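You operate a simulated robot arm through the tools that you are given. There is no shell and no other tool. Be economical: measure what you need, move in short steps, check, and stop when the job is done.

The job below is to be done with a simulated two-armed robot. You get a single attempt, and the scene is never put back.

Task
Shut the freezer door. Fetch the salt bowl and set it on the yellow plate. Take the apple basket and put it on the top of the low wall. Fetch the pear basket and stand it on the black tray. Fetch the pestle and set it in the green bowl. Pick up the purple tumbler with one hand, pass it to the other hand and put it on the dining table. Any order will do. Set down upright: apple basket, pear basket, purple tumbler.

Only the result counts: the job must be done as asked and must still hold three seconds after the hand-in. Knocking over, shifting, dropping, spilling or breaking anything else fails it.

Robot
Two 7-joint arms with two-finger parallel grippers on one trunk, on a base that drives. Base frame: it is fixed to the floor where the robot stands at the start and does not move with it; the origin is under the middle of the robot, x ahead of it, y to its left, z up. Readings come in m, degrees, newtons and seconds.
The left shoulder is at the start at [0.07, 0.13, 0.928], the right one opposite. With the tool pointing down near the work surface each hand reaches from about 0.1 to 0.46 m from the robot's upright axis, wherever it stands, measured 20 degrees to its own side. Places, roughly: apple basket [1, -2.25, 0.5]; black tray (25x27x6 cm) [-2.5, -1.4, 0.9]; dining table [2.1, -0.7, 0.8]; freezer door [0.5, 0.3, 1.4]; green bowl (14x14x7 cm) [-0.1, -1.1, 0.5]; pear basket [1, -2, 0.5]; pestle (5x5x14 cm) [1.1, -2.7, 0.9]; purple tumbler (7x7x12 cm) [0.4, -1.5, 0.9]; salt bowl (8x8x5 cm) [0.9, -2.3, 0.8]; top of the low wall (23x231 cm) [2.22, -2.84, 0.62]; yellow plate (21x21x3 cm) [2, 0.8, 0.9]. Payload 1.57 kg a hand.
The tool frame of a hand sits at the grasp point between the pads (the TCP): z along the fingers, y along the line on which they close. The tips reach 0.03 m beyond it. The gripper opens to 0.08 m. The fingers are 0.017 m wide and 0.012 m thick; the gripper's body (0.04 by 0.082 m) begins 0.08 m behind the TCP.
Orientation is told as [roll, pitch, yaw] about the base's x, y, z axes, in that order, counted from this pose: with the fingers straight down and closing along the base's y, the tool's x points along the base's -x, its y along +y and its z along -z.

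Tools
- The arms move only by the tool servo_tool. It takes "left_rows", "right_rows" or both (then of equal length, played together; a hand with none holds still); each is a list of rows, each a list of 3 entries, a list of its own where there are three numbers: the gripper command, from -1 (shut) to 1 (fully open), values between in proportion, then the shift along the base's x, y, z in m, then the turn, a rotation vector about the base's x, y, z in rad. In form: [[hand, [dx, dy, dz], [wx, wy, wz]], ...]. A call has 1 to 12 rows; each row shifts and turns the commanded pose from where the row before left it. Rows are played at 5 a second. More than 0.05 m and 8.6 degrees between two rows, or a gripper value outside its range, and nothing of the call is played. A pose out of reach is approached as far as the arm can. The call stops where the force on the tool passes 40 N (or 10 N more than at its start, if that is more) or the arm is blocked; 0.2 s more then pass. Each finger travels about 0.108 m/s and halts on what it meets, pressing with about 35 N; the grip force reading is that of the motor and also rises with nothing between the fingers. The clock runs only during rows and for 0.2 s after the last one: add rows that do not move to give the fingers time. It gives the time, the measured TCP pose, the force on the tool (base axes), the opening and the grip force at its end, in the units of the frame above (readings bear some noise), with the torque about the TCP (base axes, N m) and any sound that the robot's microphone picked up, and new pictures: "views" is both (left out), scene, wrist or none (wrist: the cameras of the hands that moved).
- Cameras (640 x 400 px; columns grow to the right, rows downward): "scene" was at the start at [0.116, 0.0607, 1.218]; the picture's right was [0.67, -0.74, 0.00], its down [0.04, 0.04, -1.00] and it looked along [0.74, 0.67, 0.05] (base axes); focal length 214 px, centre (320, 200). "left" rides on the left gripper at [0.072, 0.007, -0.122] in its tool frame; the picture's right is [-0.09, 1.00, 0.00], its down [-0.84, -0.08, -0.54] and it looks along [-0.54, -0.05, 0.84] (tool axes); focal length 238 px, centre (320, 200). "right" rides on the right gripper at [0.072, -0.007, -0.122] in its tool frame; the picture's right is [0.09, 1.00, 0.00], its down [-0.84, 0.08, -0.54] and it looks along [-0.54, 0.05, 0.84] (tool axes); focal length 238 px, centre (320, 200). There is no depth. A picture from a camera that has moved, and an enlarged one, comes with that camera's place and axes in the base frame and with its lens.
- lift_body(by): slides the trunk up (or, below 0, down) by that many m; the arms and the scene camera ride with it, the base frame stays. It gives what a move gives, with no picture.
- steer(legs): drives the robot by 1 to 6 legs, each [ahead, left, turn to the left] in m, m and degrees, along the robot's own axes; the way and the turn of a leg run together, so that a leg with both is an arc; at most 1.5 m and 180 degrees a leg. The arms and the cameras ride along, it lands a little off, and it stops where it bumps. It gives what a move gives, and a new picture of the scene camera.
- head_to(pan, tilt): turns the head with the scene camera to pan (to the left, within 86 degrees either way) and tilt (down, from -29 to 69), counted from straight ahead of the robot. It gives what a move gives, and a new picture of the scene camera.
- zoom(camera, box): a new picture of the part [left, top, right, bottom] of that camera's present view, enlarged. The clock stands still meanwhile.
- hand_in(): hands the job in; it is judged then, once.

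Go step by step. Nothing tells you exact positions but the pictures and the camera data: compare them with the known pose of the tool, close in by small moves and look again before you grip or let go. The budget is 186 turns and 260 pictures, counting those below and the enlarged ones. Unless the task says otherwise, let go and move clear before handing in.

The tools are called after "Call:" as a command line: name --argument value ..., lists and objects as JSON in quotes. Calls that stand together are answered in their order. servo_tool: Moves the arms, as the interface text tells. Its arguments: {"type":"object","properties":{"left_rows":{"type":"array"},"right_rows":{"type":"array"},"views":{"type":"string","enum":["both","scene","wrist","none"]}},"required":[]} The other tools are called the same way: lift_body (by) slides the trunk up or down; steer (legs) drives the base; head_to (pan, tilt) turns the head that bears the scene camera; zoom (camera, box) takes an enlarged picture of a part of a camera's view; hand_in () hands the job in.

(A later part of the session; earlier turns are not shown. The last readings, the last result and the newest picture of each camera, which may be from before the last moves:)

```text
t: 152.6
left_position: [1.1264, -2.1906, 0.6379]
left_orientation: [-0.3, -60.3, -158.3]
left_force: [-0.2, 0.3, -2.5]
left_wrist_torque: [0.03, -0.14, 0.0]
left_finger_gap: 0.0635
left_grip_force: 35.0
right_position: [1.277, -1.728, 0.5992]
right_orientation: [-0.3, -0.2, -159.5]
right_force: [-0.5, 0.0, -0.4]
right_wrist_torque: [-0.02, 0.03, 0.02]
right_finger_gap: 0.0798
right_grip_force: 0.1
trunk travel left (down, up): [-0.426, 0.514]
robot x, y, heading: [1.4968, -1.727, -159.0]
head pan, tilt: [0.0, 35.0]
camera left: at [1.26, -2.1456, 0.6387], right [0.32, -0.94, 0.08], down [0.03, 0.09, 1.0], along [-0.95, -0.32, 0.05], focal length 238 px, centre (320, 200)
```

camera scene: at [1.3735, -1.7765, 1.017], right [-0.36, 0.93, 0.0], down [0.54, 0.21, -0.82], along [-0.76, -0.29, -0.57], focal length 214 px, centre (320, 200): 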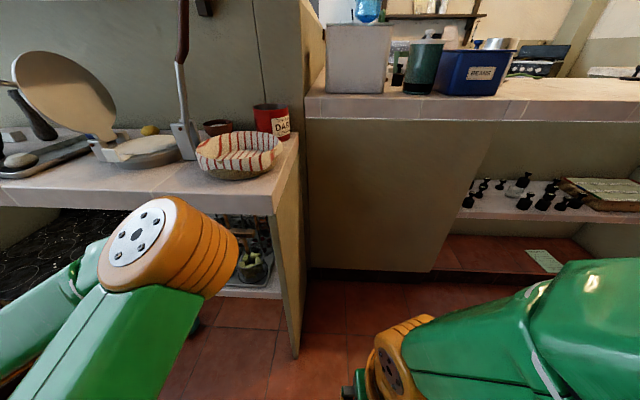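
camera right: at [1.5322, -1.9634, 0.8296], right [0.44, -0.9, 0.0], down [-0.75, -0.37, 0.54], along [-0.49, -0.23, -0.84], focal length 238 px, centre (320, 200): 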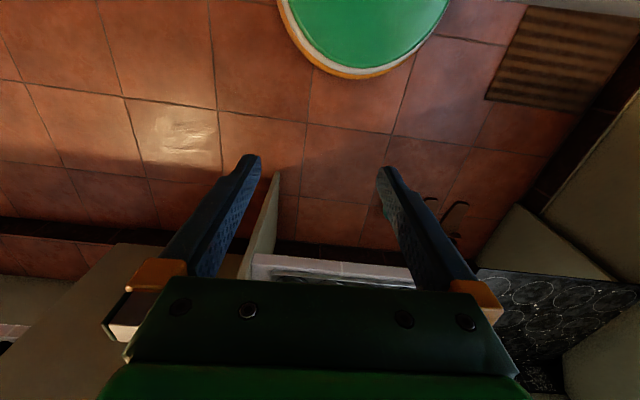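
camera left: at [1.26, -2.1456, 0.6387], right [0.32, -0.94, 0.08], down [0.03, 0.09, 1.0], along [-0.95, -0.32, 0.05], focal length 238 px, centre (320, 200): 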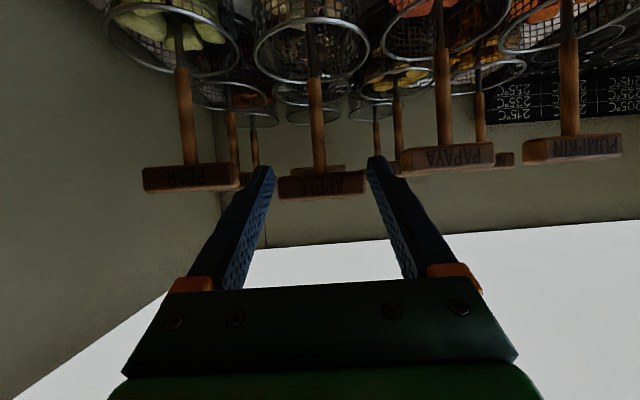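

It's held and lifting. I raise it a bit more to clear the tray lip and draw it straight out.

Call:
servo_tool --left_rows '[[-1, [0, 0, 0.012], [0, 0, 0]], [-1, [0.02, 0.008, 0.004], [0, 0, 0]], [-1, [0.035, 0.014, 0], [0, 0, 0]], [-1, [0.037, 0.0145, 0], [0, 0, 0]], [-1, [0.037, 0.0145, 0], [0, 0, 0]]]' --views "both"

```text
t: 153.8
left_position: [1.256, -2.1428, 0.6569]
left_orientation: [-0.4, -60.4, -158.4]
left_force: [0.3, -0.4, -2.8]
left_wrist_torque: [0.08, -0.14, -0.01]
left_finger_gap: 0.0636
left_grip_force: 35.3
right_position: [1.2765, -1.7277, 0.5971]
right_orientation: [-0.3, -0.1, -159.5]
right_force: [0.0, 0.8, 0.0]
right_wrist_torque: [0.02, -0.02, 0.03]
right_finger_gap: 0.0797
right_grip_force: 0.0
trunk travel left (down, up): [-0.426, 0.514]
robot x, y, heading: [1.5043, -1.7284, -158.8]
head pan, tilt: [0.0, 35.0]
camera scene: at [1.3737, -1.7776, 1.017], right [-0.36, 0.93, 0.0], down [0.54, 0.21, -0.82], along [-0.76, -0.29, -0.57], focal length 214 px, centre (320, 200)
camera left: at [1.3904, -2.097, 0.656], right [0.32, -0.94, 0.08], down [0.03, 0.09, 1.0], along [-0.95, -0.32, 0.05], focal length 238 px, centre (320, 200)
```

scene: 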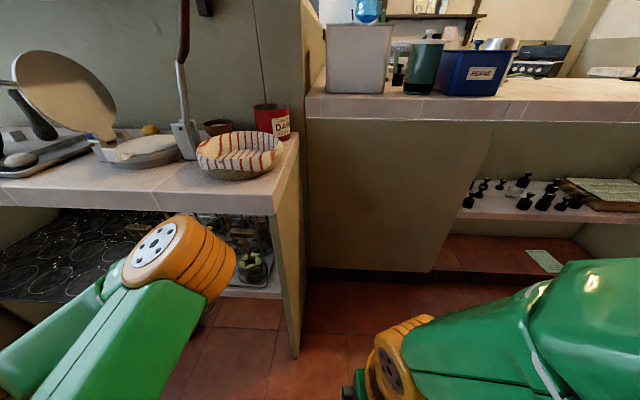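
left: 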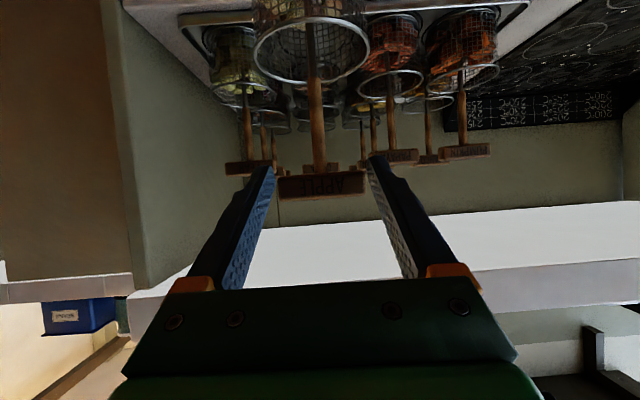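

The apple basket is out and hanging upright. I raise the trunk, back off, and turn to the low wall to find a free spot.

Call:
lift_body --by 0.3

Call:
steer --legs '[[-0.15, 0, 0], [0, 0.3, 0], [0, 0, 90]]'

Call:
head_to --pan 0 --tilt 30

```text
t: 156.8
left_position: [1.2554, -2.143, 0.9565]
left_orientation: [-0.6, -60.3, -158.4]
left_force: [-0.1, 0.3, -2.9]
left_wrist_torque: [0.01, -0.12, -0.01]
left_finger_gap: 0.0635
left_grip_force: 34.7
right_position: [1.2762, -1.7289, 0.8971]
right_orientation: [-0.4, -0.1, -159.5]
right_force: [0.6, -0.6, -0.4]
right_wrist_torque: [0.01, -0.01, -0.01]
right_finger_gap: 0.0801
right_grip_force: 0.1
trunk travel left (down, up): [-0.726, 0.214]
robot x, y, heading: [1.5027, -1.7258, -158.8]
head pan, tilt: [0.0, 35.0]
```

```text
t: 163.6
left_position: [2.1626, -2.2017, 0.9558]
left_orientation: [-0.5, -60.3, -68.8]
left_force: [0.3, 0.3, -3.6]
left_wrist_torque: [0.14, 0.03, 0.0]
left_finger_gap: 0.0639
left_grip_force: 35.6
right_position: [1.7474, -2.177, 0.8987]
right_orientation: [-0.2, 0.0, -70.1]
right_force: [0.2, -0.8, 0.0]
right_wrist_torque: [0.03, 0.03, 0.01]
right_finger_gap: 0.0799
right_grip_force: 0.1
trunk travel left (down, up): [-0.726, 0.214]
robot x, y, heading: [1.7477, -1.9528, -69.3]
head pan, tilt: [0.0, 35.0]
camera scene: at [1.7993, -2.0804, 1.317], right [-0.94, -0.35, 0.0], down [-0.2, 0.54, -0.82], along [0.29, -0.77, -0.57], focal length 214 px, centre (320, 200)
```

scene: 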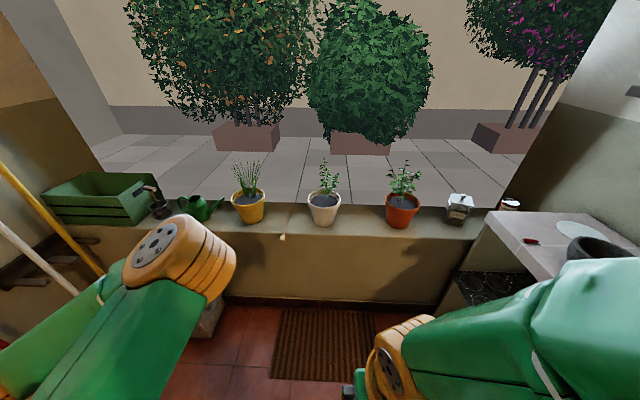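

```text
t: 164.2
left_position: [2.1632, -2.2014, 0.9557]
left_orientation: [-0.5, -60.2, -68.8]
left_force: [0.4, 0.5, -2.8]
left_wrist_torque: [0.13, 0.03, 0.01]
left_finger_gap: 0.0633
left_grip_force: 34.7
right_position: [1.7479, -2.1772, 0.8988]
right_orientation: [-0.4, -0.1, -70.1]
right_force: [0.2, 0.9, 0.0]
right_wrist_torque: [0.0, -0.01, 0.02]
right_finger_gap: 0.0802
right_grip_force: 0.1
trunk travel left (down, up): [-0.726, 0.214]
robot x, y, heading: [1.7476, -1.9528, -69.6]
head pan, tilt: [0.0, 30.0]
camera scene: at [1.8003, -2.0826, 1.3247], right [-0.94, -0.35, 0.0], down [-0.18, 0.47, -0.87], along [0.3, -0.81, -0.5], focal length 214 px, centre (320, 200)
```

scene: 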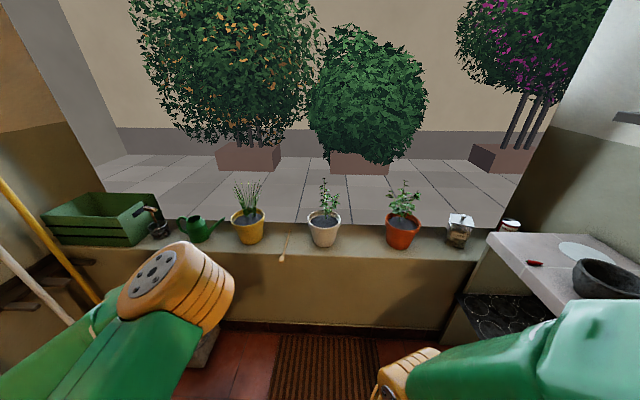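

Call:
zoom --camera "scene" --box '[220, 190, 360, 280]'

```text
4.44 times, centred on (290, 235) of scene
camera zoom: at [1.8003, -2.0826, 1.3247], right [-0.94, -0.35, 0.0], down [-0.18, 0.47, -0.87], along [0.3, -0.81, -0.5], focal length 953 px, centre (453, 44)
```

zoom: 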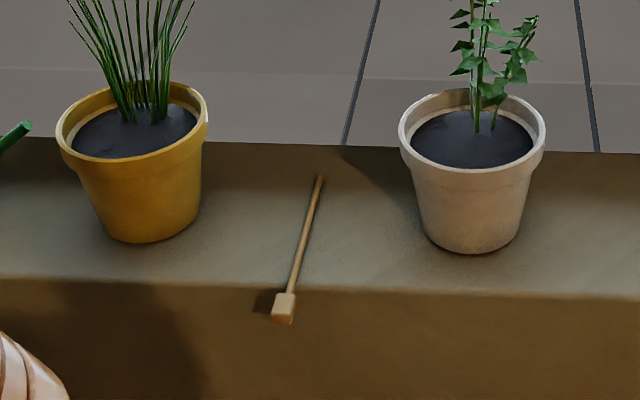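

A wooden stick lies in the left gap, so I choose the gap between the white and red pots, centre about (1.877, -2.89). I turn the robot 32° right and drive in most of the way.

Call:
steer --legs '[[0, 0, -32.5], [0.38, 0.017, 0]]'

Call:
head_to --pan 25 --tilt 45

Call:
zoom --camera "left" --box '[0, 0, 640, 400]'

```text
t: 168.2
left_position: [1.9061, -2.7555, 0.9567]
left_orientation: [-0.5, -60.4, -101.0]
left_force: [0.0, 0.4, -2.4]
left_wrist_torque: [0.14, -0.04, 0.0]
left_finger_gap: 0.0637
left_grip_force: 35.4
right_position: [1.5693, -2.5143, 0.8975]
right_orientation: [-0.3, -0.3, -102.1]
right_force: [-0.4, 0.7, 0.6]
right_wrist_torque: [-0.05, 0.03, 0.02]
right_finger_gap: 0.0803
right_grip_force: 0.1
trunk travel left (down, up): [-0.726, 0.214]
robot x, y, heading: [1.6921, -2.3258, -101.6]
head pan, tilt: [0.0, 30.0]
camera scene: at [1.663, -2.4613, 1.3249], right [-0.98, 0.2, 0.0], down [0.1, 0.49, -0.87], along [-0.17, -0.85, -0.5], focal length 214 px, centre (320, 200)
```

scene: 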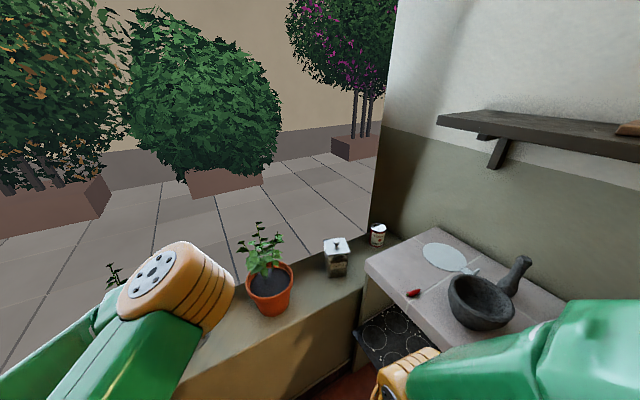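

```text
t: 169.1
left_position: [1.9063, -2.7578, 0.9565]
left_orientation: [-0.5, -60.3, -101.0]
left_force: [0.6, -0.4, -4.0]
left_wrist_torque: [0.15, -0.05, -0.01]
left_finger_gap: 0.0637
left_grip_force: 34.8
right_position: [1.5692, -2.5144, 0.8978]
right_orientation: [-0.3, -0.2, -102.2]
right_force: [0.2, 0.6, 0.3]
right_wrist_torque: [-0.03, 0.03, 0.02]
right_finger_gap: 0.0799
right_grip_force: 0.1
trunk travel left (down, up): [-0.726, 0.214]
robot x, y, heading: [1.6898, -2.3254, -101.6]
head pan, tilt: [25.0, 45.0]
camera scene: at [1.6997, -2.4531, 1.3022], right [-0.97, -0.23, 0.0], down [-0.16, 0.69, -0.71], along [0.16, -0.69, -0.71], focal length 214 px, centre (320, 200)
```

scene: 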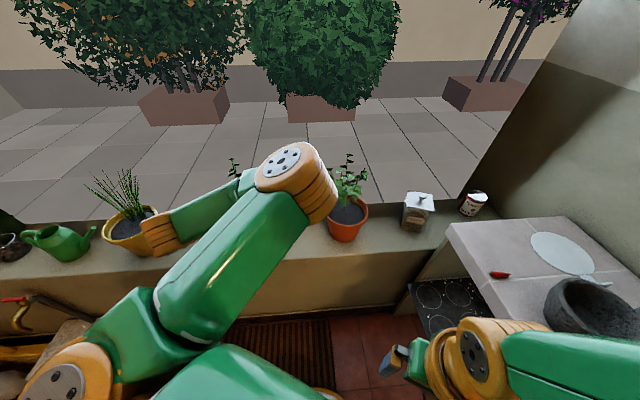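

```text
1.00 times, centred on (320, 200) of left (not enlarged: the box is as wide or as high as the picture)
camera zoom: at [1.9407, -2.6191, 0.9558], right [0.97, -0.24, 0.08], down [-0.06, 0.07, 1.0], along [-0.25, -0.97, 0.05], focal length 238 px, centre (320, 200)
```

zoom: 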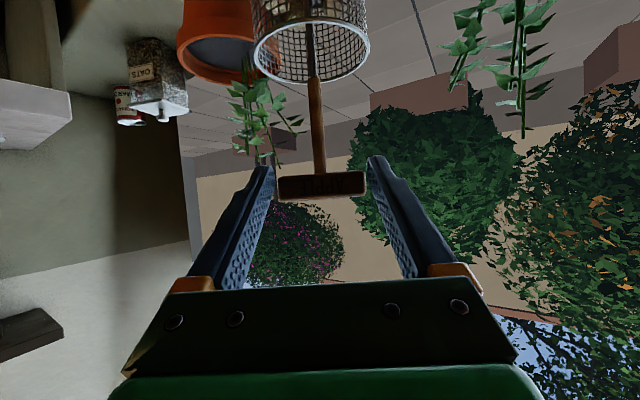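

The gap looks right: red pot near (1.71, -2.93), white pot near (2.04, -2.81). I drive the last 13 cm and lower the trunk.

Call:
steer --legs '[[0.13, -0.004, 0]]'

Call:
lift_body --by -0.13

Call:
zoom --camera "left" --box '[0, 0, 640, 400]'

```text
t: 170.4
left_position: [1.8747, -2.8826, 0.9569]
left_orientation: [-0.4, -60.4, -101.2]
left_force: [0.2, 0.3, -3.0]
left_wrist_torque: [0.1, -0.01, 0.03]
left_finger_gap: 0.0637
left_grip_force: 34.7
right_position: [1.5383, -2.6386, 0.8985]
right_orientation: [-0.3, -0.2, -102.5]
right_force: [0.0, -0.2, 0.8]
right_wrist_torque: [-0.01, 0.01, 0.0]
right_finger_gap: 0.0799
right_grip_force: 0.0
trunk travel left (down, up): [-0.726, 0.214]
robot x, y, heading: [1.6604, -2.4466, -102.1]
head pan, tilt: [25.0, 45.0]
camera scene: at [1.6695, -2.5769, 1.3024], right [-0.97, -0.23, 0.0], down [-0.16, 0.69, -0.71], along [0.16, -0.69, -0.71], focal length 214 px, centre (320, 200)
```

scene: 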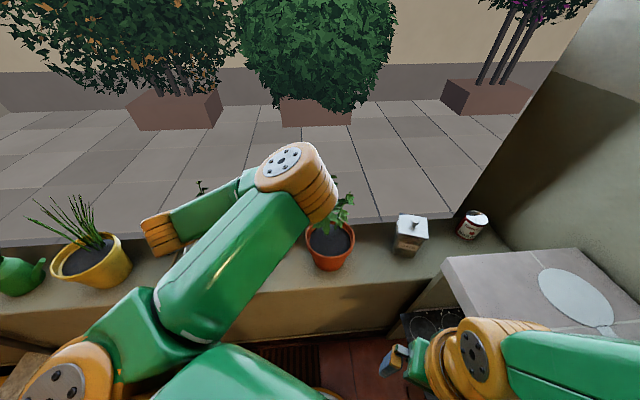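

```text
t: 171.9
left_position: [1.8726, -2.8836, 0.8263]
left_orientation: [-0.6, -60.3, -101.3]
left_force: [-0.8, 0.1, -3.4]
left_wrist_torque: [0.08, -0.08, 0.0]
left_finger_gap: 0.0635
left_grip_force: 34.6
right_position: [1.5377, -2.6405, 0.7684]
right_orientation: [-0.2, -0.1, -102.3]
right_force: [-1.1, 0.7, 0.0]
right_wrist_torque: [0.03, 0.04, 0.0]
right_finger_gap: 0.0802
right_grip_force: 0.1
trunk travel left (down, up): [-0.596, 0.344]
robot x, y, heading: [1.662, -2.4536, -101.9]
head pan, tilt: [25.0, 45.0]
```

```text
1.00 times, centred on (320, 200) of left (not enlarged: the box is as wide or as high as the picture)
camera zoom: at [1.9092, -2.7459, 0.8259], right [0.97, -0.25, 0.08], down [-0.06, 0.07, 1.0], along [-0.25, -0.97, 0.05], focal length 238 px, centre (320, 200)
```

zoom: 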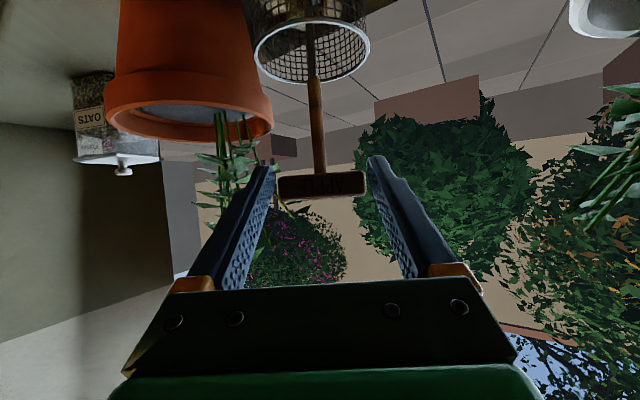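

Call:
servo_tool --left_rows '[[-1, [0.014, 0.005, -0.02], [0, 0, 0]], [-1, [0, 0, -0.02], [0, 0, 0]], [-1, [0, 0, -0.01], [0, 0, 0]]]' --views "both"

```text
t: 172.7
left_position: [1.8865, -2.8772, 0.782]
left_orientation: [0.3, -61.1, -101.9]
left_force: [3.0, -5.7, 26.7]
left_wrist_torque: [-0.85, 0.0, 0.14]
left_finger_gap: 0.0637
left_grip_force: 35.5
right_position: [1.5355, -2.6372, 0.7696]
right_orientation: [-0.1, -0.4, -102.5]
right_force: [0.3, -0.2, -0.4]
right_wrist_torque: [0.02, 0.01, 0.0]
right_finger_gap: 0.0799
right_grip_force: 0.1
trunk travel left (down, up): [-0.596, 0.344]
robot x, y, heading: [1.66, -2.45, -101.7]
head pan, tilt: [25.0, 45.0]
camera scene: at [1.6669, -2.5742, 1.1734], right [-0.97, -0.23, 0.0], down [-0.16, 0.69, -0.71], along [0.16, -0.69, -0.7], focal length 214 px, centre (320, 200)
camera left: at [1.9215, -2.7394, 0.7783], right [0.97, -0.24, 0.08], down [-0.06, 0.08, 0.99], along [-0.25, -0.97, 0.07], focal length 238 px, centre (320, 200)
```

scene: 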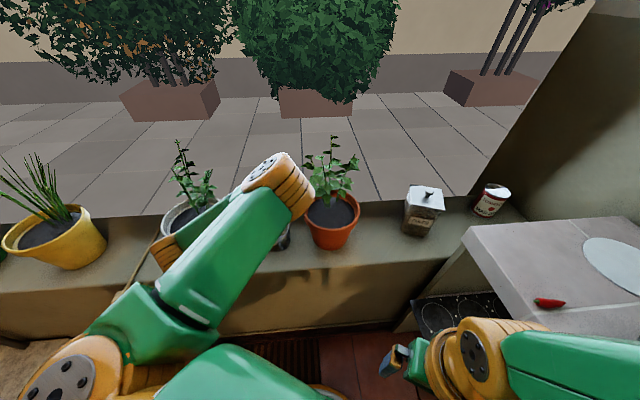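
left: 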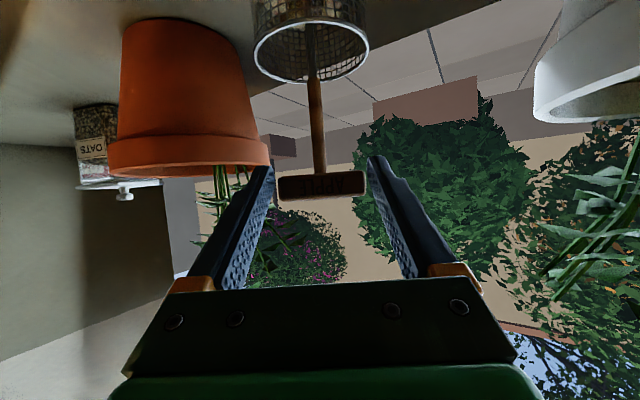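

Call:
servo_tool --left_rows '[[-1, [0, 0, 0.003], [0, 0, 0]], [0.8, [0, 0, 0], [0, 0, 0]], [0.8, [0, 0, 0], [0, 0, 0]], [0.8, [0.004, 0.02, 0.012], [0, 0, 0]], [0.8, [0.006, 0.03, 0.018], [0, 0, 0]], [0.8, [0.006, 0.03, 0.02], [0, 0, 0]], [0.8, [0.006, 0.03, 0.02], [0, 0, 0]]]' --views "wrist"

```text
t: 174.3
left_position: [1.9496, -2.7934, 0.8413]
left_orientation: [-0.5, -60.4, -101.3]
left_force: [0.2, -0.1, 0.3]
left_wrist_torque: [-0.01, 0.04, -0.01]
left_finger_gap: 0.0717
left_grip_force: 0.0
left hand out of reach, approached as far as the arm can: row 5, 6, 7
right_position: [1.5379, -2.6393, 0.7688]
right_orientation: [-0.4, -0.2, -102.4]
right_force: [-0.2, 0.0, 0.4]
right_wrist_torque: [-0.02, -0.02, 0.0]
right_finger_gap: 0.0801
right_grip_force: 0.1
trunk travel left (down, up): [-0.596, 0.344]
robot x, y, heading: [1.6597, -2.45, -101.9]
head pan, tilt: [25.0, 45.0]
camera left: at [1.9847, -2.6565, 0.8401], right [0.97, -0.25, 0.08], down [-0.06, 0.07, 1.0], along [-0.25, -0.97, 0.05], focal length 238 px, centre (320, 200)
```

left: 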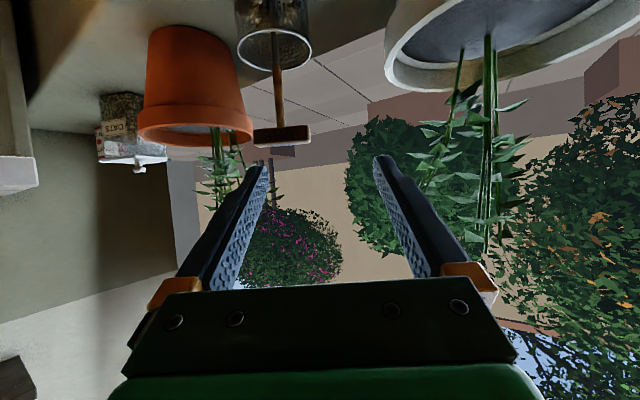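

The basket stands upright between the pots. I draw the base back and slightly right, clear of the white pot.

Call:
steer --legs '[[-0.12, -0.05, 0], [-0.15, 0, 0]]'

Call:
zoom --camera "left" --box '[100, 0, 580, 300]'

```text
t: 176.6
left_position: [1.9555, -2.5209, 0.8407]
left_orientation: [-0.5, -60.3, -101.3]
left_force: [0.5, -0.7, 0.7]
left_wrist_torque: [-0.03, 0.01, 0.01]
left_finger_gap: 0.0721
left_grip_force: 0.1
right_position: [1.5444, -2.3669, 0.768]
right_orientation: [-0.3, -0.1, -102.4]
right_force: [0.7, -0.1, 1.1]
right_wrist_torque: [0.03, 0.02, -0.04]
right_finger_gap: 0.0799
right_grip_force: 0.1
trunk travel left (down, up): [-0.596, 0.344]
robot x, y, heading: [1.6683, -2.1782, -101.7]
head pan, tilt: [25.0, 45.0]
camera scene: at [1.6754, -2.3049, 1.1722], right [-0.97, -0.23, 0.0], down [-0.16, 0.69, -0.71], along [0.16, -0.69, -0.71], focal length 214 px, centre (320, 200)
```

scene: 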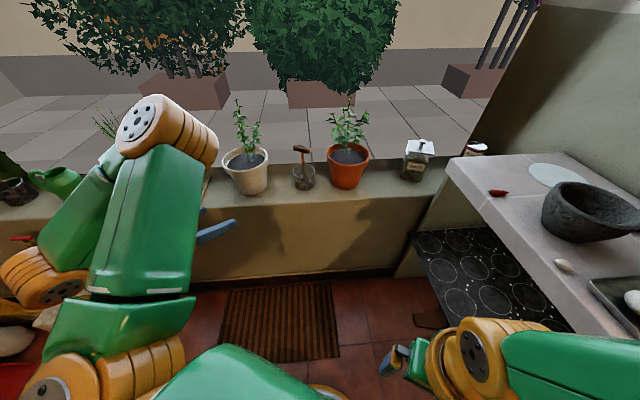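

```text
1.33 times, centred on (340, 150) of left
camera zoom: at [1.991, -2.3841, 0.8398], right [0.97, -0.25, 0.08], down [-0.06, 0.07, 1.0], along [-0.25, -0.97, 0.05], focal length 318 px, centre (293, 267)
```

zoom: 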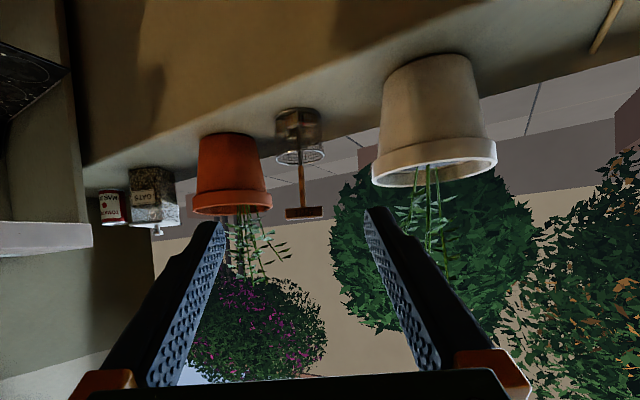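

The apple basket is placed. Next the pestle: I raise the trunk and turn to face the narrow counter.

Call:
lift_body --by 0.3

Call:
steer --legs '[[0, 0, -57]]'

Call:
head_to --pan 0 --tilt 45

```text
t: 179.6
left_position: [1.9562, -2.5211, 1.1414]
left_orientation: [-0.4, -60.3, -101.3]
left_force: [0.2, 0.3, 0.1]
left_wrist_torque: [0.0, 0.0, -0.03]
left_finger_gap: 0.0721
left_grip_force: 0.0
right_position: [1.5433, -2.3664, 1.0681]
right_orientation: [-0.3, -0.3, -102.4]
right_force: [0.1, -0.1, -0.1]
right_wrist_torque: [-0.04, -0.03, 0.0]
right_finger_gap: 0.0802
right_grip_force: 0.1
trunk travel left (down, up): [-0.896, 0.044]
robot x, y, heading: [1.6665, -2.1757, -102.0]
head pan, tilt: [25.0, 45.0]
```

```text
t: 182.6
left_position: [1.5273, -2.6062, 1.14]
left_orientation: [-0.6, -60.4, -159.2]
left_force: [1.1, 0.3, 0.3]
left_wrist_torque: [-0.01, -0.02, -0.02]
left_finger_gap: 0.0717
left_grip_force: 0.0
right_position: [1.4413, -2.1734, 1.069]
right_orientation: [-0.2, -0.2, -160.4]
right_force: [0.2, -0.4, 0.1]
right_wrist_torque: [0.02, -0.01, 0.02]
right_finger_gap: 0.0802
right_grip_force: 0.0
trunk travel left (down, up): [-0.896, 0.044]
robot x, y, heading: [1.6659, -2.1768, -159.7]
head pan, tilt: [25.0, 45.0]
camera scene: at [1.5631, -2.2514, 1.4723], right [-0.71, 0.7, 0.0], down [0.5, 0.5, -0.71], along [-0.5, -0.5, -0.71], focal length 214 px, centre (320, 200)
```

scene: 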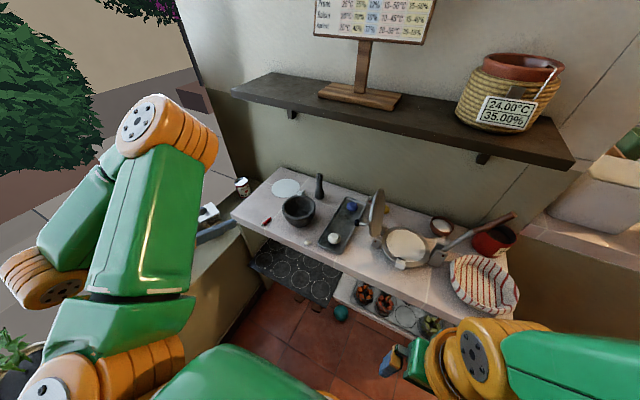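

```text
t: 183.5
left_position: [1.528, -2.6049, 1.141]
left_orientation: [-0.6, -60.2, -159.3]
left_force: [-0.2, 0.7, 0.3]
left_wrist_torque: [0.0, 0.02, 0.0]
left_finger_gap: 0.072
left_grip_force: 0.0
right_position: [1.4415, -2.1721, 1.0689]
right_orientation: [-0.3, -0.2, -160.4]
right_force: [0.1, -0.1, -1.1]
right_wrist_torque: [0.0, -0.05, 0.0]
right_finger_gap: 0.0802
right_grip_force: 0.0
trunk travel left (down, up): [-0.896, 0.044]
robot x, y, heading: [1.6688, -2.1761, -160.0]
head pan, tilt: [0.0, 45.0]
camera scene: at [1.5439, -2.2215, 1.4723], right [-0.35, 0.94, 0.0], down [0.66, 0.24, -0.71], along [-0.66, -0.24, -0.71], focal length 214 px, centre (320, 200)
```

scene: 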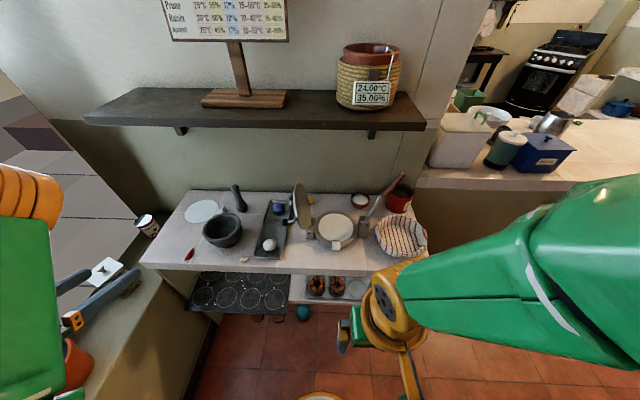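

The pestle stands at about (1.095, -2.734), top near z 0.95, behind the mortar. I use the left hand pitched at 45°: rotate it down a bit, drive closer and lower the trunk slightly.

Call:
servo_tool --left_rows '[[1, [0, 0, 0], [0.0448, -0.123, 0]], [1, [0, 0, 0], [0.0448, -0.123, 0]]]' --views "none"

Call:
steer --legs '[[0.19, 0.078, 0]]'

Call:
zoom --camera "left" --box '[0, 0, 640, 400]'

```text
t: 184.1
left_position: [1.5261, -2.6039, 1.1402]
left_orientation: [-0.2, -45.2, -159.5]
left_force: [-0.7, 0.0, 0.3]
left_wrist_torque: [-0.01, 0.0, 0.0]
left_finger_gap: 0.0797
left_grip_force: 0.0
right_position: [1.4411, -2.1722, 1.0682]
right_orientation: [-0.2, -0.1, -160.4]
right_force: [0.1, -0.2, -0.1]
right_wrist_torque: [0.01, 0.0, 0.0]
right_finger_gap: 0.0798
right_grip_force: 0.1
trunk travel left (down, up): [-0.896, 0.044]
robot x, y, heading: [1.665, -2.1782, -159.8]
head pan, tilt: [0.0, 45.0]
```

```text
t: 185.7
left_position: [1.3811, -2.7414, 1.1424]
left_orientation: [-0.1, -45.5, -159.4]
left_force: [0.0, 0.2, -0.2]
left_wrist_torque: [0.02, 0.03, 0.0]
left_finger_gap: 0.0801
left_grip_force: 0.1
right_position: [1.2942, -2.3098, 1.0689]
right_orientation: [-0.2, -0.4, -160.3]
right_force: [0.0, 0.5, -1.2]
right_wrist_torque: [-0.01, 0.0, 0.01]
right_finger_gap: 0.08
right_grip_force: 0.1
trunk travel left (down, up): [-0.896, 0.044]
robot x, y, heading: [1.5175, -2.311, -159.7]
head pan, tilt: [0.0, 45.0]
camera scene: at [1.3977, -2.3566, 1.4727], right [-0.35, 0.94, 0.0], down [0.66, 0.24, -0.71], along [-0.67, -0.25, -0.7], focal length 214 px, centre (320, 200)
```

scene: 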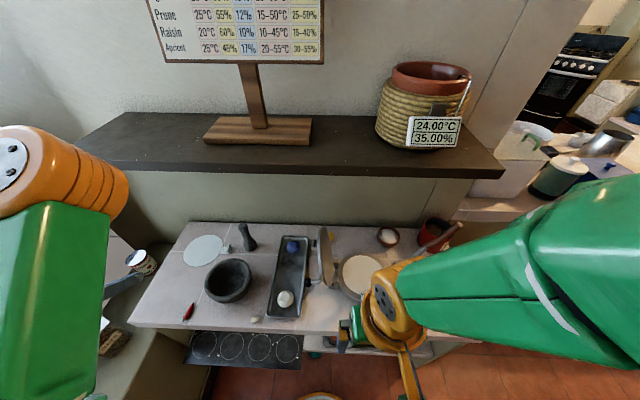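

```text
1.00 times, centred on (320, 200) of left (not enlarged: the box is as wide or as high as the picture)
camera zoom: at [1.5125, -2.6982, 1.1777], right [0.29, -0.96, 0.06], down [-0.21, 0.0, 0.98], along [-0.93, -0.29, -0.2], focal length 238 px, centre (320, 200)
```

zoom: 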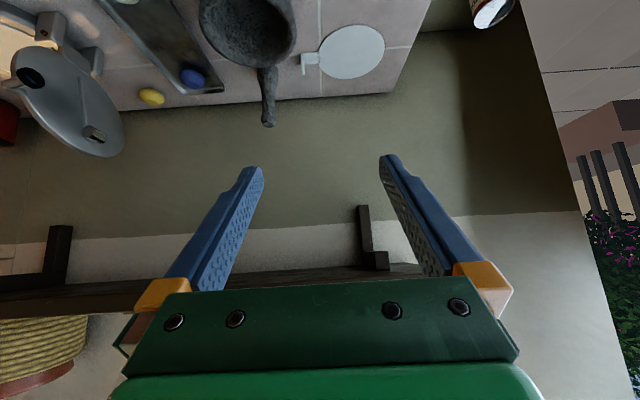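

Call:
servo_tool --left_rows '[[1, [-0.0367, 0.0057, -0.026], [0, 0, 0]], [1, [-0.0367, 0.0057, -0.026], [0, 0, 0]], [1, [-0.0367, 0.0057, -0.026], [0, 0, 0]], [1, [-0.0367, 0.0057, -0.026], [0, 0, 0]], [1, [-0.0367, 0.0057, -0.026], [0, 0, 0]], [1, [-0.0367, 0.0057, -0.026], [0, 0, 0]]]' --views "both"

```text
t: 187.1
left_position: [1.1566, -2.7079, 0.9838]
left_orientation: [-0.3, -45.3, -159.3]
left_force: [-1.0, -0.1, -0.7]
left_wrist_torque: [0.01, -0.01, 0.03]
left_finger_gap: 0.0802
left_grip_force: 0.0
right_position: [1.2911, -2.3104, 1.0685]
right_orientation: [-0.3, -0.1, -160.3]
right_force: [0.0, -0.4, 0.3]
right_wrist_torque: [-0.01, 0.0, -0.01]
right_finger_gap: 0.0799
right_grip_force: 0.0
trunk travel left (down, up): [-0.896, 0.044]
robot x, y, heading: [1.5149, -2.3158, -159.4]
head pan, tilt: [0.0, 45.0]
camera scene: at [1.3925, -2.3601, 1.4721], right [-0.35, 0.94, 0.0], down [0.66, 0.25, -0.71], along [-0.66, -0.24, -0.71], focal length 214 px, centre (320, 200)
camera left: at [1.2883, -2.6645, 1.0202], right [0.29, -0.96, 0.06], down [-0.22, 0.0, 0.98], along [-0.93, -0.3, -0.21], focal length 238 px, centre (320, 200)
```

scene: 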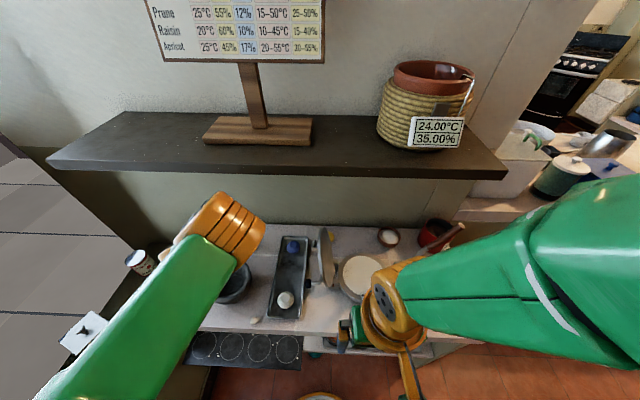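
left: 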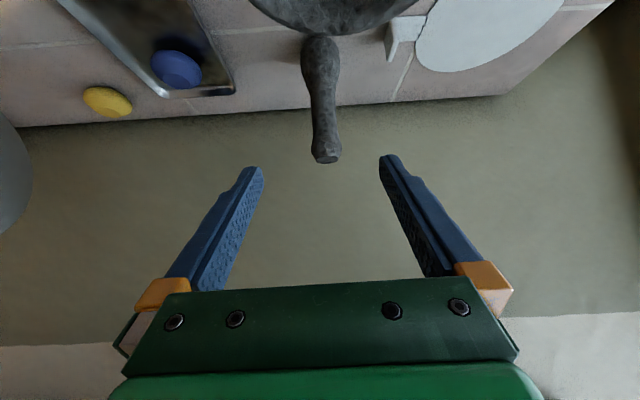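

Call:
servo_tool --left_rows '[[1, [-0.026, -0.01, -0.034], [0, 0, 0]], [1, [-0.026, -0.01, -0.034], [0, 0, 0]]]' --views "wrist"

```text
t: 187.7
left_position: [1.1051, -2.7287, 0.9137]
left_orientation: [-0.3, -45.3, -159.3]
left_force: [0.4, -0.7, -1.2]
left_wrist_torque: [0.01, 0.0, 0.01]
left_finger_gap: 0.0803
left_grip_force: 0.1
right_position: [1.2899, -2.3142, 1.0678]
right_orientation: [-0.4, -0.1, -160.2]
right_force: [-0.1, 0.5, 0.4]
right_wrist_torque: [0.03, 0.01, 0.0]
right_finger_gap: 0.08
right_grip_force: 0.1
trunk travel left (down, up): [-0.896, 0.044]
robot x, y, heading: [1.5175, -2.3137, -159.8]
head pan, tilt: [0.0, 45.0]
camera left: at [1.2365, -2.6862, 0.951], right [0.29, -0.96, 0.06], down [-0.22, 0.0, 0.98], along [-0.93, -0.3, -0.21], focal length 238 px, centre (320, 200)
```

left: 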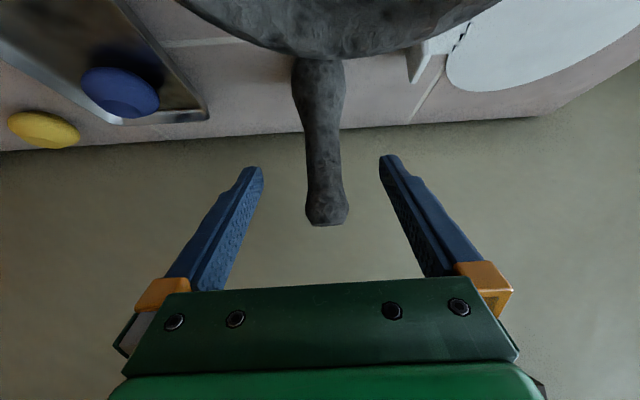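

Call:
servo_tool --left_rows '[[1, [-0.01, -0.004, -0.018], [0, 0, 0]], [-1, [0, 0, 0], [0, 0, 0]], [-1, [0, 0, 0], [0, 0, 0]], [-1, [0, 0, 0], [0, 0, 0]], [-1, [0, 0, 0.03], [0, 0, 0]], [-1, [0, 0, 0.04], [0, 0, 0]]]' --views "wrist"

```text
t: 189.1
left_position: [1.0975, -2.7313, 0.9689]
left_orientation: [-0.2, -45.3, -159.4]
left_force: [0.3, 0.1, -2.0]
left_wrist_torque: [-0.03, -0.04, 0.02]
left_finger_gap: 0.0269
left_grip_force: 35.2
right_position: [1.2907, -2.3112, 1.0676]
right_orientation: [-0.2, -0.2, -160.3]
right_force: [0.7, -0.9, 0.3]
right_wrist_torque: [-0.01, -0.02, 0.02]
right_finger_gap: 0.0802
right_grip_force: 0.0
trunk travel left (down, up): [-0.896, 0.044]
robot x, y, heading: [1.5187, -2.3134, -160.0]
head pan, tilt: [0.0, 45.0]
camera left: at [1.2283, -2.6889, 1.0052], right [0.29, -0.96, 0.06], down [-0.22, 0.0, 0.98], along [-0.93, -0.3, -0.21], focal length 238 px, centre (320, 200)
```

left: 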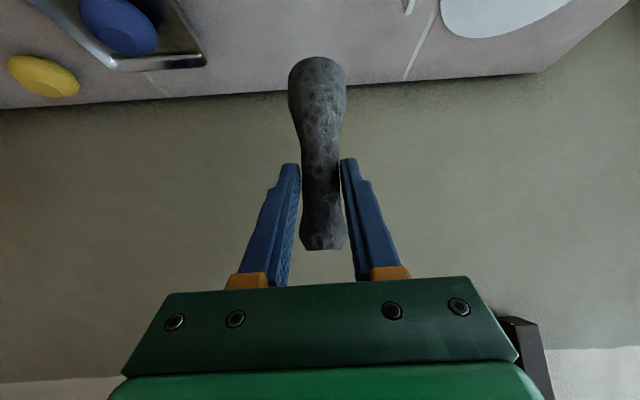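

The pestle is held firmly. I lift it over the mortar and draw back.

Call:
servo_tool --left_rows '[[-1, [0, 0, 0.035], [0, 0, 0]], [-1, [0.0375, 0.014, 0.015], [0, 0, 0]], [-1, [0.0375, 0.014, 0.015], [0, 0, 0]], [-1, [0.0375, 0.014, 0.015], [0, 0, 0]], [-1, [0.0375, 0.014, 0.015], [0, 0, 0]], [-1, [0.0375, 0.014, 0.015], [0, 0, 0]], [-1, [0.0375, 0.014, 0], [0, 0, 0]]]' --views "scene"

```text
t: 190.7
left_position: [1.2816, -2.7025, 1.0606]
left_orientation: [-0.6, -45.2, -159.3]
left_force: [1.0, -0.6, -2.5]
left_wrist_torque: [0.01, 0.01, 0.0]
left_finger_gap: 0.0266
left_grip_force: 34.8
left hand out of reach, approached as far as the arm can: row 6, 7
right_position: [1.2929, -2.3147, 1.0682]
right_orientation: [-0.4, -0.1, -160.3]
right_force: [0.0, -0.7, -0.7]
right_wrist_torque: [0.01, -0.02, -0.01]
right_finger_gap: 0.0802
right_grip_force: 0.1
trunk travel left (down, up): [-0.896, 0.044]
robot x, y, heading: [1.5166, -2.3149, -159.5]
head pan, tilt: [0.0, 45.0]
camera scene: at [1.3936, -2.3635, 1.4721], right [-0.35, 0.94, 0.0], down [0.66, 0.25, -0.71], along [-0.66, -0.24, -0.71], focal length 214 px, centre (320, 200)
```

scene: 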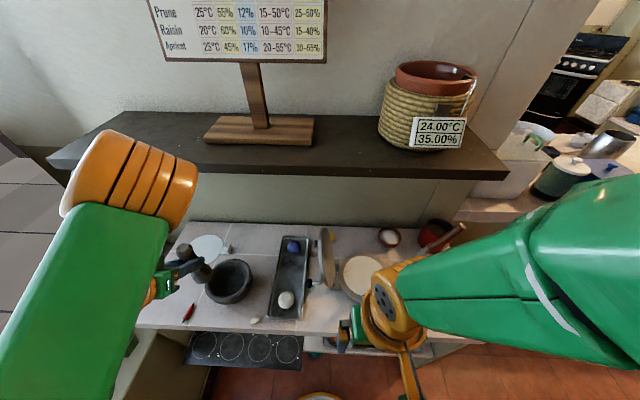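

Next the pear basket with the right hand: I back off, then pitch the right hand forward the same way I did the left.

Call:
steer --legs '[[-0.22, 0, 0]]'

Call:
servo_tool --right_rows '[[0.75, [-0.0239, 0.014, 0.01], [-0.0459, 0.1228, 0]], [0.75, [-0.0239, 0.014, 0.01], [-0.0459, 0.1228, 0]], [0.75, [-0.0239, 0.014, 0.01], [-0.0459, 0.1228, 0]], [0.75, [-0.0239, 0.014, 0.01], [-0.0459, 0.1228, 0]], [0.75, [-0.0239, 0.014, 0.01], [-0.0459, 0.1228, 0]], [0.75, [-0.0239, 0.014, 0.01], [-0.0459, 0.1228, 0]], [0.75, [-0.0239, 0.014, 0.01], [-0.0459, 0.1228, 0]], [0.75, [-0.0239, 0.014, 0.01], [-0.0459, 0.1228, 0]], [0.75, [-0.0239, 0.014, 0.01], [0, 0, 0]], [0.75, [-0.0239, 0.014, 0.01], [0, 0, 0]]]' --views "none"

Call:
lift_body --by -0.4

```text
t: 192.4
left_position: [1.4834, -2.627, 1.0603]
left_orientation: [-0.3, -45.1, -159.4]
left_force: [0.2, -0.8, -1.9]
left_wrist_torque: [0.02, -0.05, 0.01]
left_finger_gap: 0.0266
left_grip_force: 34.7
right_position: [1.4945, -2.2373, 1.0671]
right_orientation: [-0.3, 0.2, -160.4]
right_force: [0.5, -0.4, 0.0]
right_wrist_torque: [0.04, -0.02, 0.01]
right_finger_gap: 0.0801
right_grip_force: 0.0
trunk travel left (down, up): [-0.896, 0.044]
robot x, y, heading: [1.7221, -2.2388, -159.6]
head pan, tilt: [0.0, 45.0]
camera scene: at [1.5951, -2.286, 1.4717], right [-0.34, 0.94, 0.0], down [0.67, 0.24, -0.7], along [-0.66, -0.24, -0.71], focal length 214 px, centre (320, 200)
```

scene: 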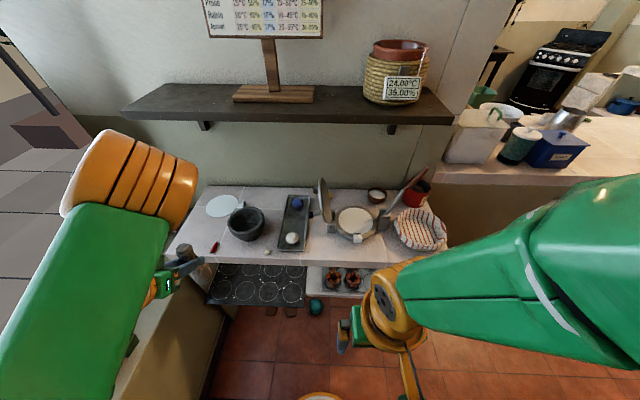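

```text
t: 194.6
left_position: [1.4868, -2.6229, 1.0614]
left_orientation: [-0.2, -45.3, -159.4]
left_force: [0.2, -1.3, -2.1]
left_wrist_torque: [-0.02, -0.02, 0.0]
left_finger_gap: 0.0268
left_grip_force: 35.2
right_position: [1.2364, -2.2178, 1.1363]
right_orientation: [1.2, -60.3, -161.3]
right_force: [-0.6, 0.0, -0.1]
right_wrist_torque: [0.01, 0.0, -0.02]
right_finger_gap: 0.0698
right_grip_force: 0.0
right hand out of reach, approached as far as the arm can: row 1, 2, 3, 4, 5, 6, 7
trunk travel left (down, up): [-0.896, 0.044]
robot x, y, heading: [1.7228, -2.2371, -159.9]
head pan, tilt: [0.0, 45.0]
```

```text
t: 198.4
left_position: [1.4871, -2.6253, 0.6601]
left_orientation: [-0.3, -45.3, -159.5]
left_force: [-0.1, -0.2, -3.2]
left_wrist_torque: [0.01, -0.06, -0.01]
left_finger_gap: 0.0264
left_grip_force: 35.4
right_position: [1.2353, -2.2185, 0.7343]
right_orientation: [1.2, -60.4, -161.3]
right_force: [-0.2, -0.7, 0.3]
right_wrist_torque: [0.0, -0.02, 0.03]
right_finger_gap: 0.0702
right_grip_force: 0.1
trunk travel left (down, up): [-0.496, 0.444]
robot x, y, heading: [1.7217, -2.241, -159.8]
head pan, tilt: [0.0, 45.0]
```

The right hand is pitched, just outside the counter front. I strafe right to line up with the PEAR bar and lower slightly.

Call:
steer --legs '[[-0.02, -0.148, 0]]'

Call:
lift_body --by -0.045

Call:
zoom --camera "right" --box '[0, 0, 640, 400]'

```text
t: 199.8
left_position: [1.4541, -2.4776, 0.6619]
left_orientation: [-0.3, -45.3, -159.4]
left_force: [1.1, 0.5, -2.0]
left_wrist_torque: [0.02, -0.01, -0.01]
left_finger_gap: 0.0268
left_grip_force: 35.0
right_position: [1.2054, -2.0698, 0.7357]
right_orientation: [1.1, -60.3, -161.2]
right_force: [0.2, -0.6, 0.9]
right_wrist_torque: [-0.04, -0.01, -0.01]
right_finger_gap: 0.07
right_grip_force: 0.0
trunk travel left (down, up): [-0.496, 0.444]
robot x, y, heading: [1.6926, -2.091, -159.6]
head pan, tilt: [0.0, 45.0]
camera scene: at [1.5676, -2.1366, 1.0722], right [-0.34, 0.94, 0.0], down [0.66, 0.24, -0.71], along [-0.66, -0.24, -0.71], focal length 214 px, centre (320, 200)
```

scene: 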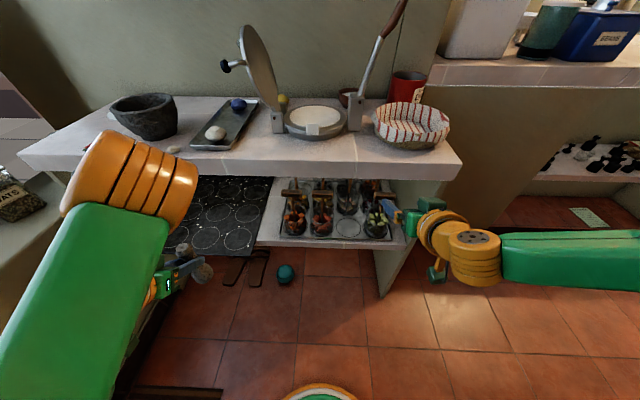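

```text
t: 200.7
left_position: [1.4549, -2.4777, 0.6168]
left_orientation: [-0.4, -45.3, -159.4]
left_force: [0.1, 0.3, -2.1]
left_wrist_torque: [0.05, -0.03, 0.01]
left_finger_gap: 0.0267
left_grip_force: 34.9
right_position: [1.204, -2.0707, 0.6914]
right_orientation: [1.1, -60.3, -161.3]
right_force: [-0.4, -0.2, 0.3]
right_wrist_torque: [-0.01, 0.01, -0.02]
right_finger_gap: 0.0699
right_grip_force: 0.0
trunk travel left (down, up): [-0.451, 0.489]
robot x, y, heading: [1.6892, -2.0926, -160.1]
head pan, tilt: [0.0, 45.0]
```

```text
1.00 times, centred on (320, 200) of right (not enlarged: the box is as wide or as high as the picture)
camera zoom: at [1.3358, -2.0171, 0.6883], right [0.38, -0.92, -0.07], down [0.08, -0.04, 1.0], along [-0.92, -0.38, 0.05], focal length 238 px, centre (320, 200)
```

zoom: 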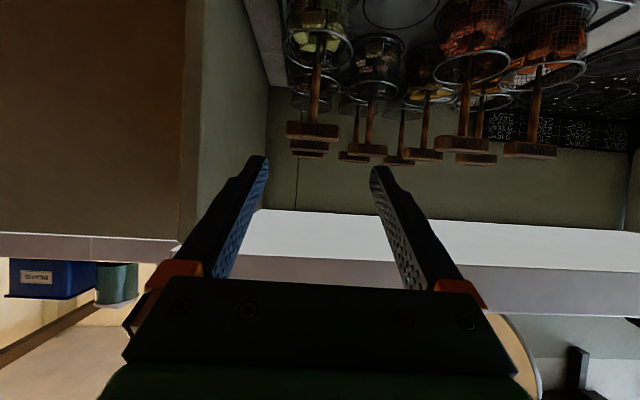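

Call:
servo_tool --right_rows '[[0.75, [-0.036, -0.011, -0.018], [0, 0, 0]], [0.75, [-0.036, -0.01, -0.018], [0, 0, 0]]]' --views "wrist"

```text
t: 201.2
left_position: [1.4554, -2.4767, 0.6147]
left_orientation: [-0.4, -45.2, -159.5]
left_force: [0.4, 0.3, -2.4]
left_wrist_torque: [0.0, -0.03, -0.02]
left_finger_gap: 0.0267
left_grip_force: 34.8
right_position: [1.1308, -2.0912, 0.6533]
right_orientation: [1.2, -60.2, -161.3]
right_force: [0.0, -0.1, 0.1]
right_wrist_torque: [0.02, 0.02, 0.03]
right_finger_gap: 0.0699
right_grip_force: 0.0
trunk travel left (down, up): [-0.451, 0.489]
robot x, y, heading: [1.6932, -2.0936, -159.9]
head pan, tilt: [0.0, 45.0]
camera right: at [1.2618, -2.0376, 0.6516], right [0.38, -0.92, -0.07], down [0.07, -0.04, 1.0], along [-0.92, -0.38, 0.05], focal length 238 px, centre (320, 200)
```

right: 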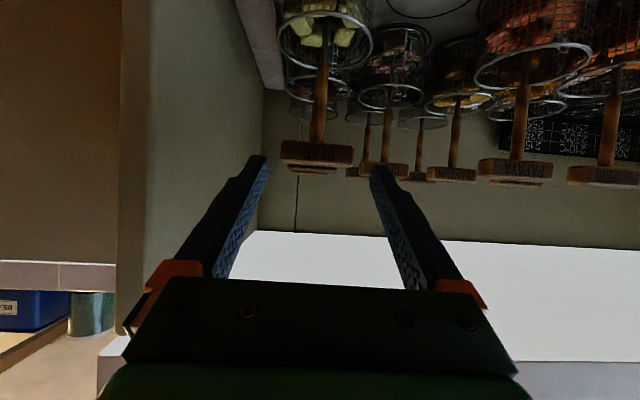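

Call:
servo_tool --right_rows '[[0.75, [-0.031, -0.0105, -0.015], [0, 0, 0]], [0.75, [-0.027, -0.009, -0.016], [0, 0, 0]]]' --views "wrist"

```text
t: 201.8
left_position: [1.4554, -2.4777, 0.6149]
left_orientation: [-0.2, -45.2, -159.4]
left_force: [0.1, -1.4, -1.9]
left_wrist_torque: [-0.02, -0.03, 0.0]
left_finger_gap: 0.0266
left_grip_force: 34.9
right_position: [1.075, -2.1114, 0.6222]
right_orientation: [1.2, -60.2, -161.3]
right_force: [-0.2, 0.1, -0.5]
right_wrist_torque: [0.02, -0.01, 0.03]
right_finger_gap: 0.07
right_grip_force: 0.1
trunk travel left (down, up): [-0.451, 0.489]
robot x, y, heading: [1.6921, -2.0911, -159.9]
head pan, tilt: [0.0, 45.0]
camera right: at [1.2055, -2.0569, 0.6198], right [0.38, -0.92, -0.07], down [0.07, -0.04, 1.0], along [-0.92, -0.38, 0.05], focal length 238 px, centre (320, 200)
```

right: 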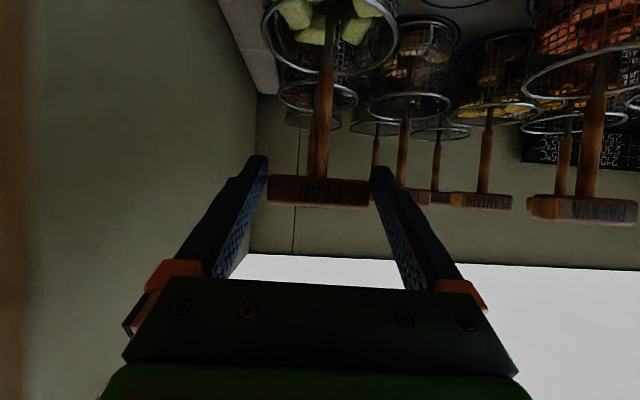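

Call:
servo_tool --right_rows '[[-1, [0, 0, 0], [0, 0, 0]], [-1, [0, 0, 0], [0, 0, 0]], [-1, [0, 0, 0.015], [0, 0, 0]], [-1, [0, 0, 0.014], [0, 0, 0]], [-1, [0.02, 0.008, 0.003], [0, 0, 0]], [-1, [0.037, 0.0137, 0], [0, 0, 0]], [-1, [0.037, 0.0137, 0], [0, 0, 0]], [-1, [0.037, 0.0137, 0], [0, 0, 0]]]' --views "both"

```text
t: 203.7
left_position: [1.4555, -2.4768, 0.6157]
left_orientation: [-0.3, -45.2, -159.6]
left_force: [-0.8, -0.1, -2.5]
left_wrist_torque: [0.0, -0.03, 0.0]
left_finger_gap: 0.0264
left_grip_force: 35.0
right_position: [1.2047, -2.0608, 0.6559]
right_orientation: [1.0, -60.0, -161.2]
right_force: [0.4, -0.3, -2.4]
right_wrist_torque: [0.01, -0.05, -0.02]
right_finger_gap: 0.0642
right_grip_force: 34.8
trunk travel left (down, up): [-0.451, 0.489]
robot x, y, heading: [1.6884, -2.0947, -159.6]
head pan, tilt: [0.0, 45.0]
camera scene: at [1.5675, -2.1363, 1.0272], right [-0.34, 0.94, 0.0], down [0.66, 0.24, -0.71], along [-0.66, -0.24, -0.71], focal length 214 px, centre (320, 200)
camera right: at [1.3366, -2.0064, 0.6534], right [0.38, -0.92, -0.07], down [0.07, -0.05, 1.0], along [-0.92, -0.39, 0.05], focal length 238 px, centre (320, 200)
```

scene: 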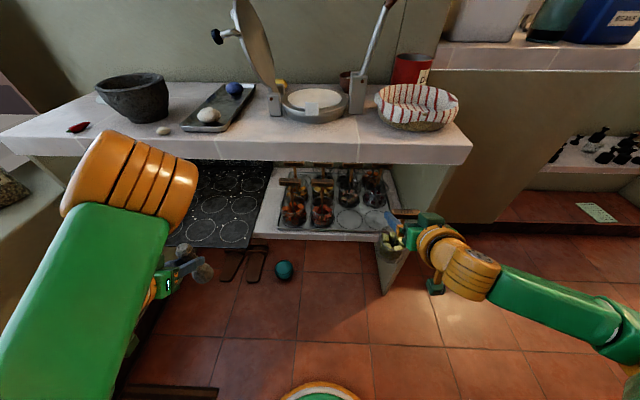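
right: 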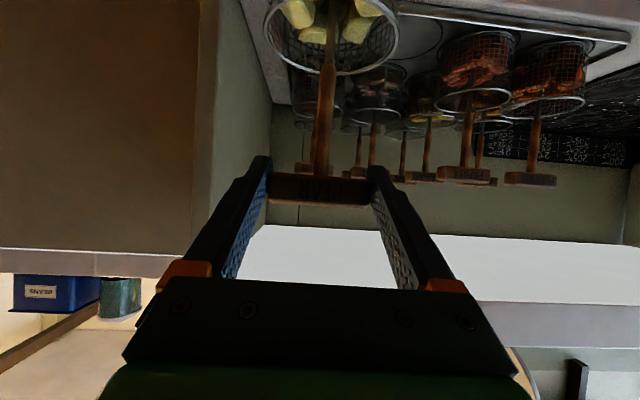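

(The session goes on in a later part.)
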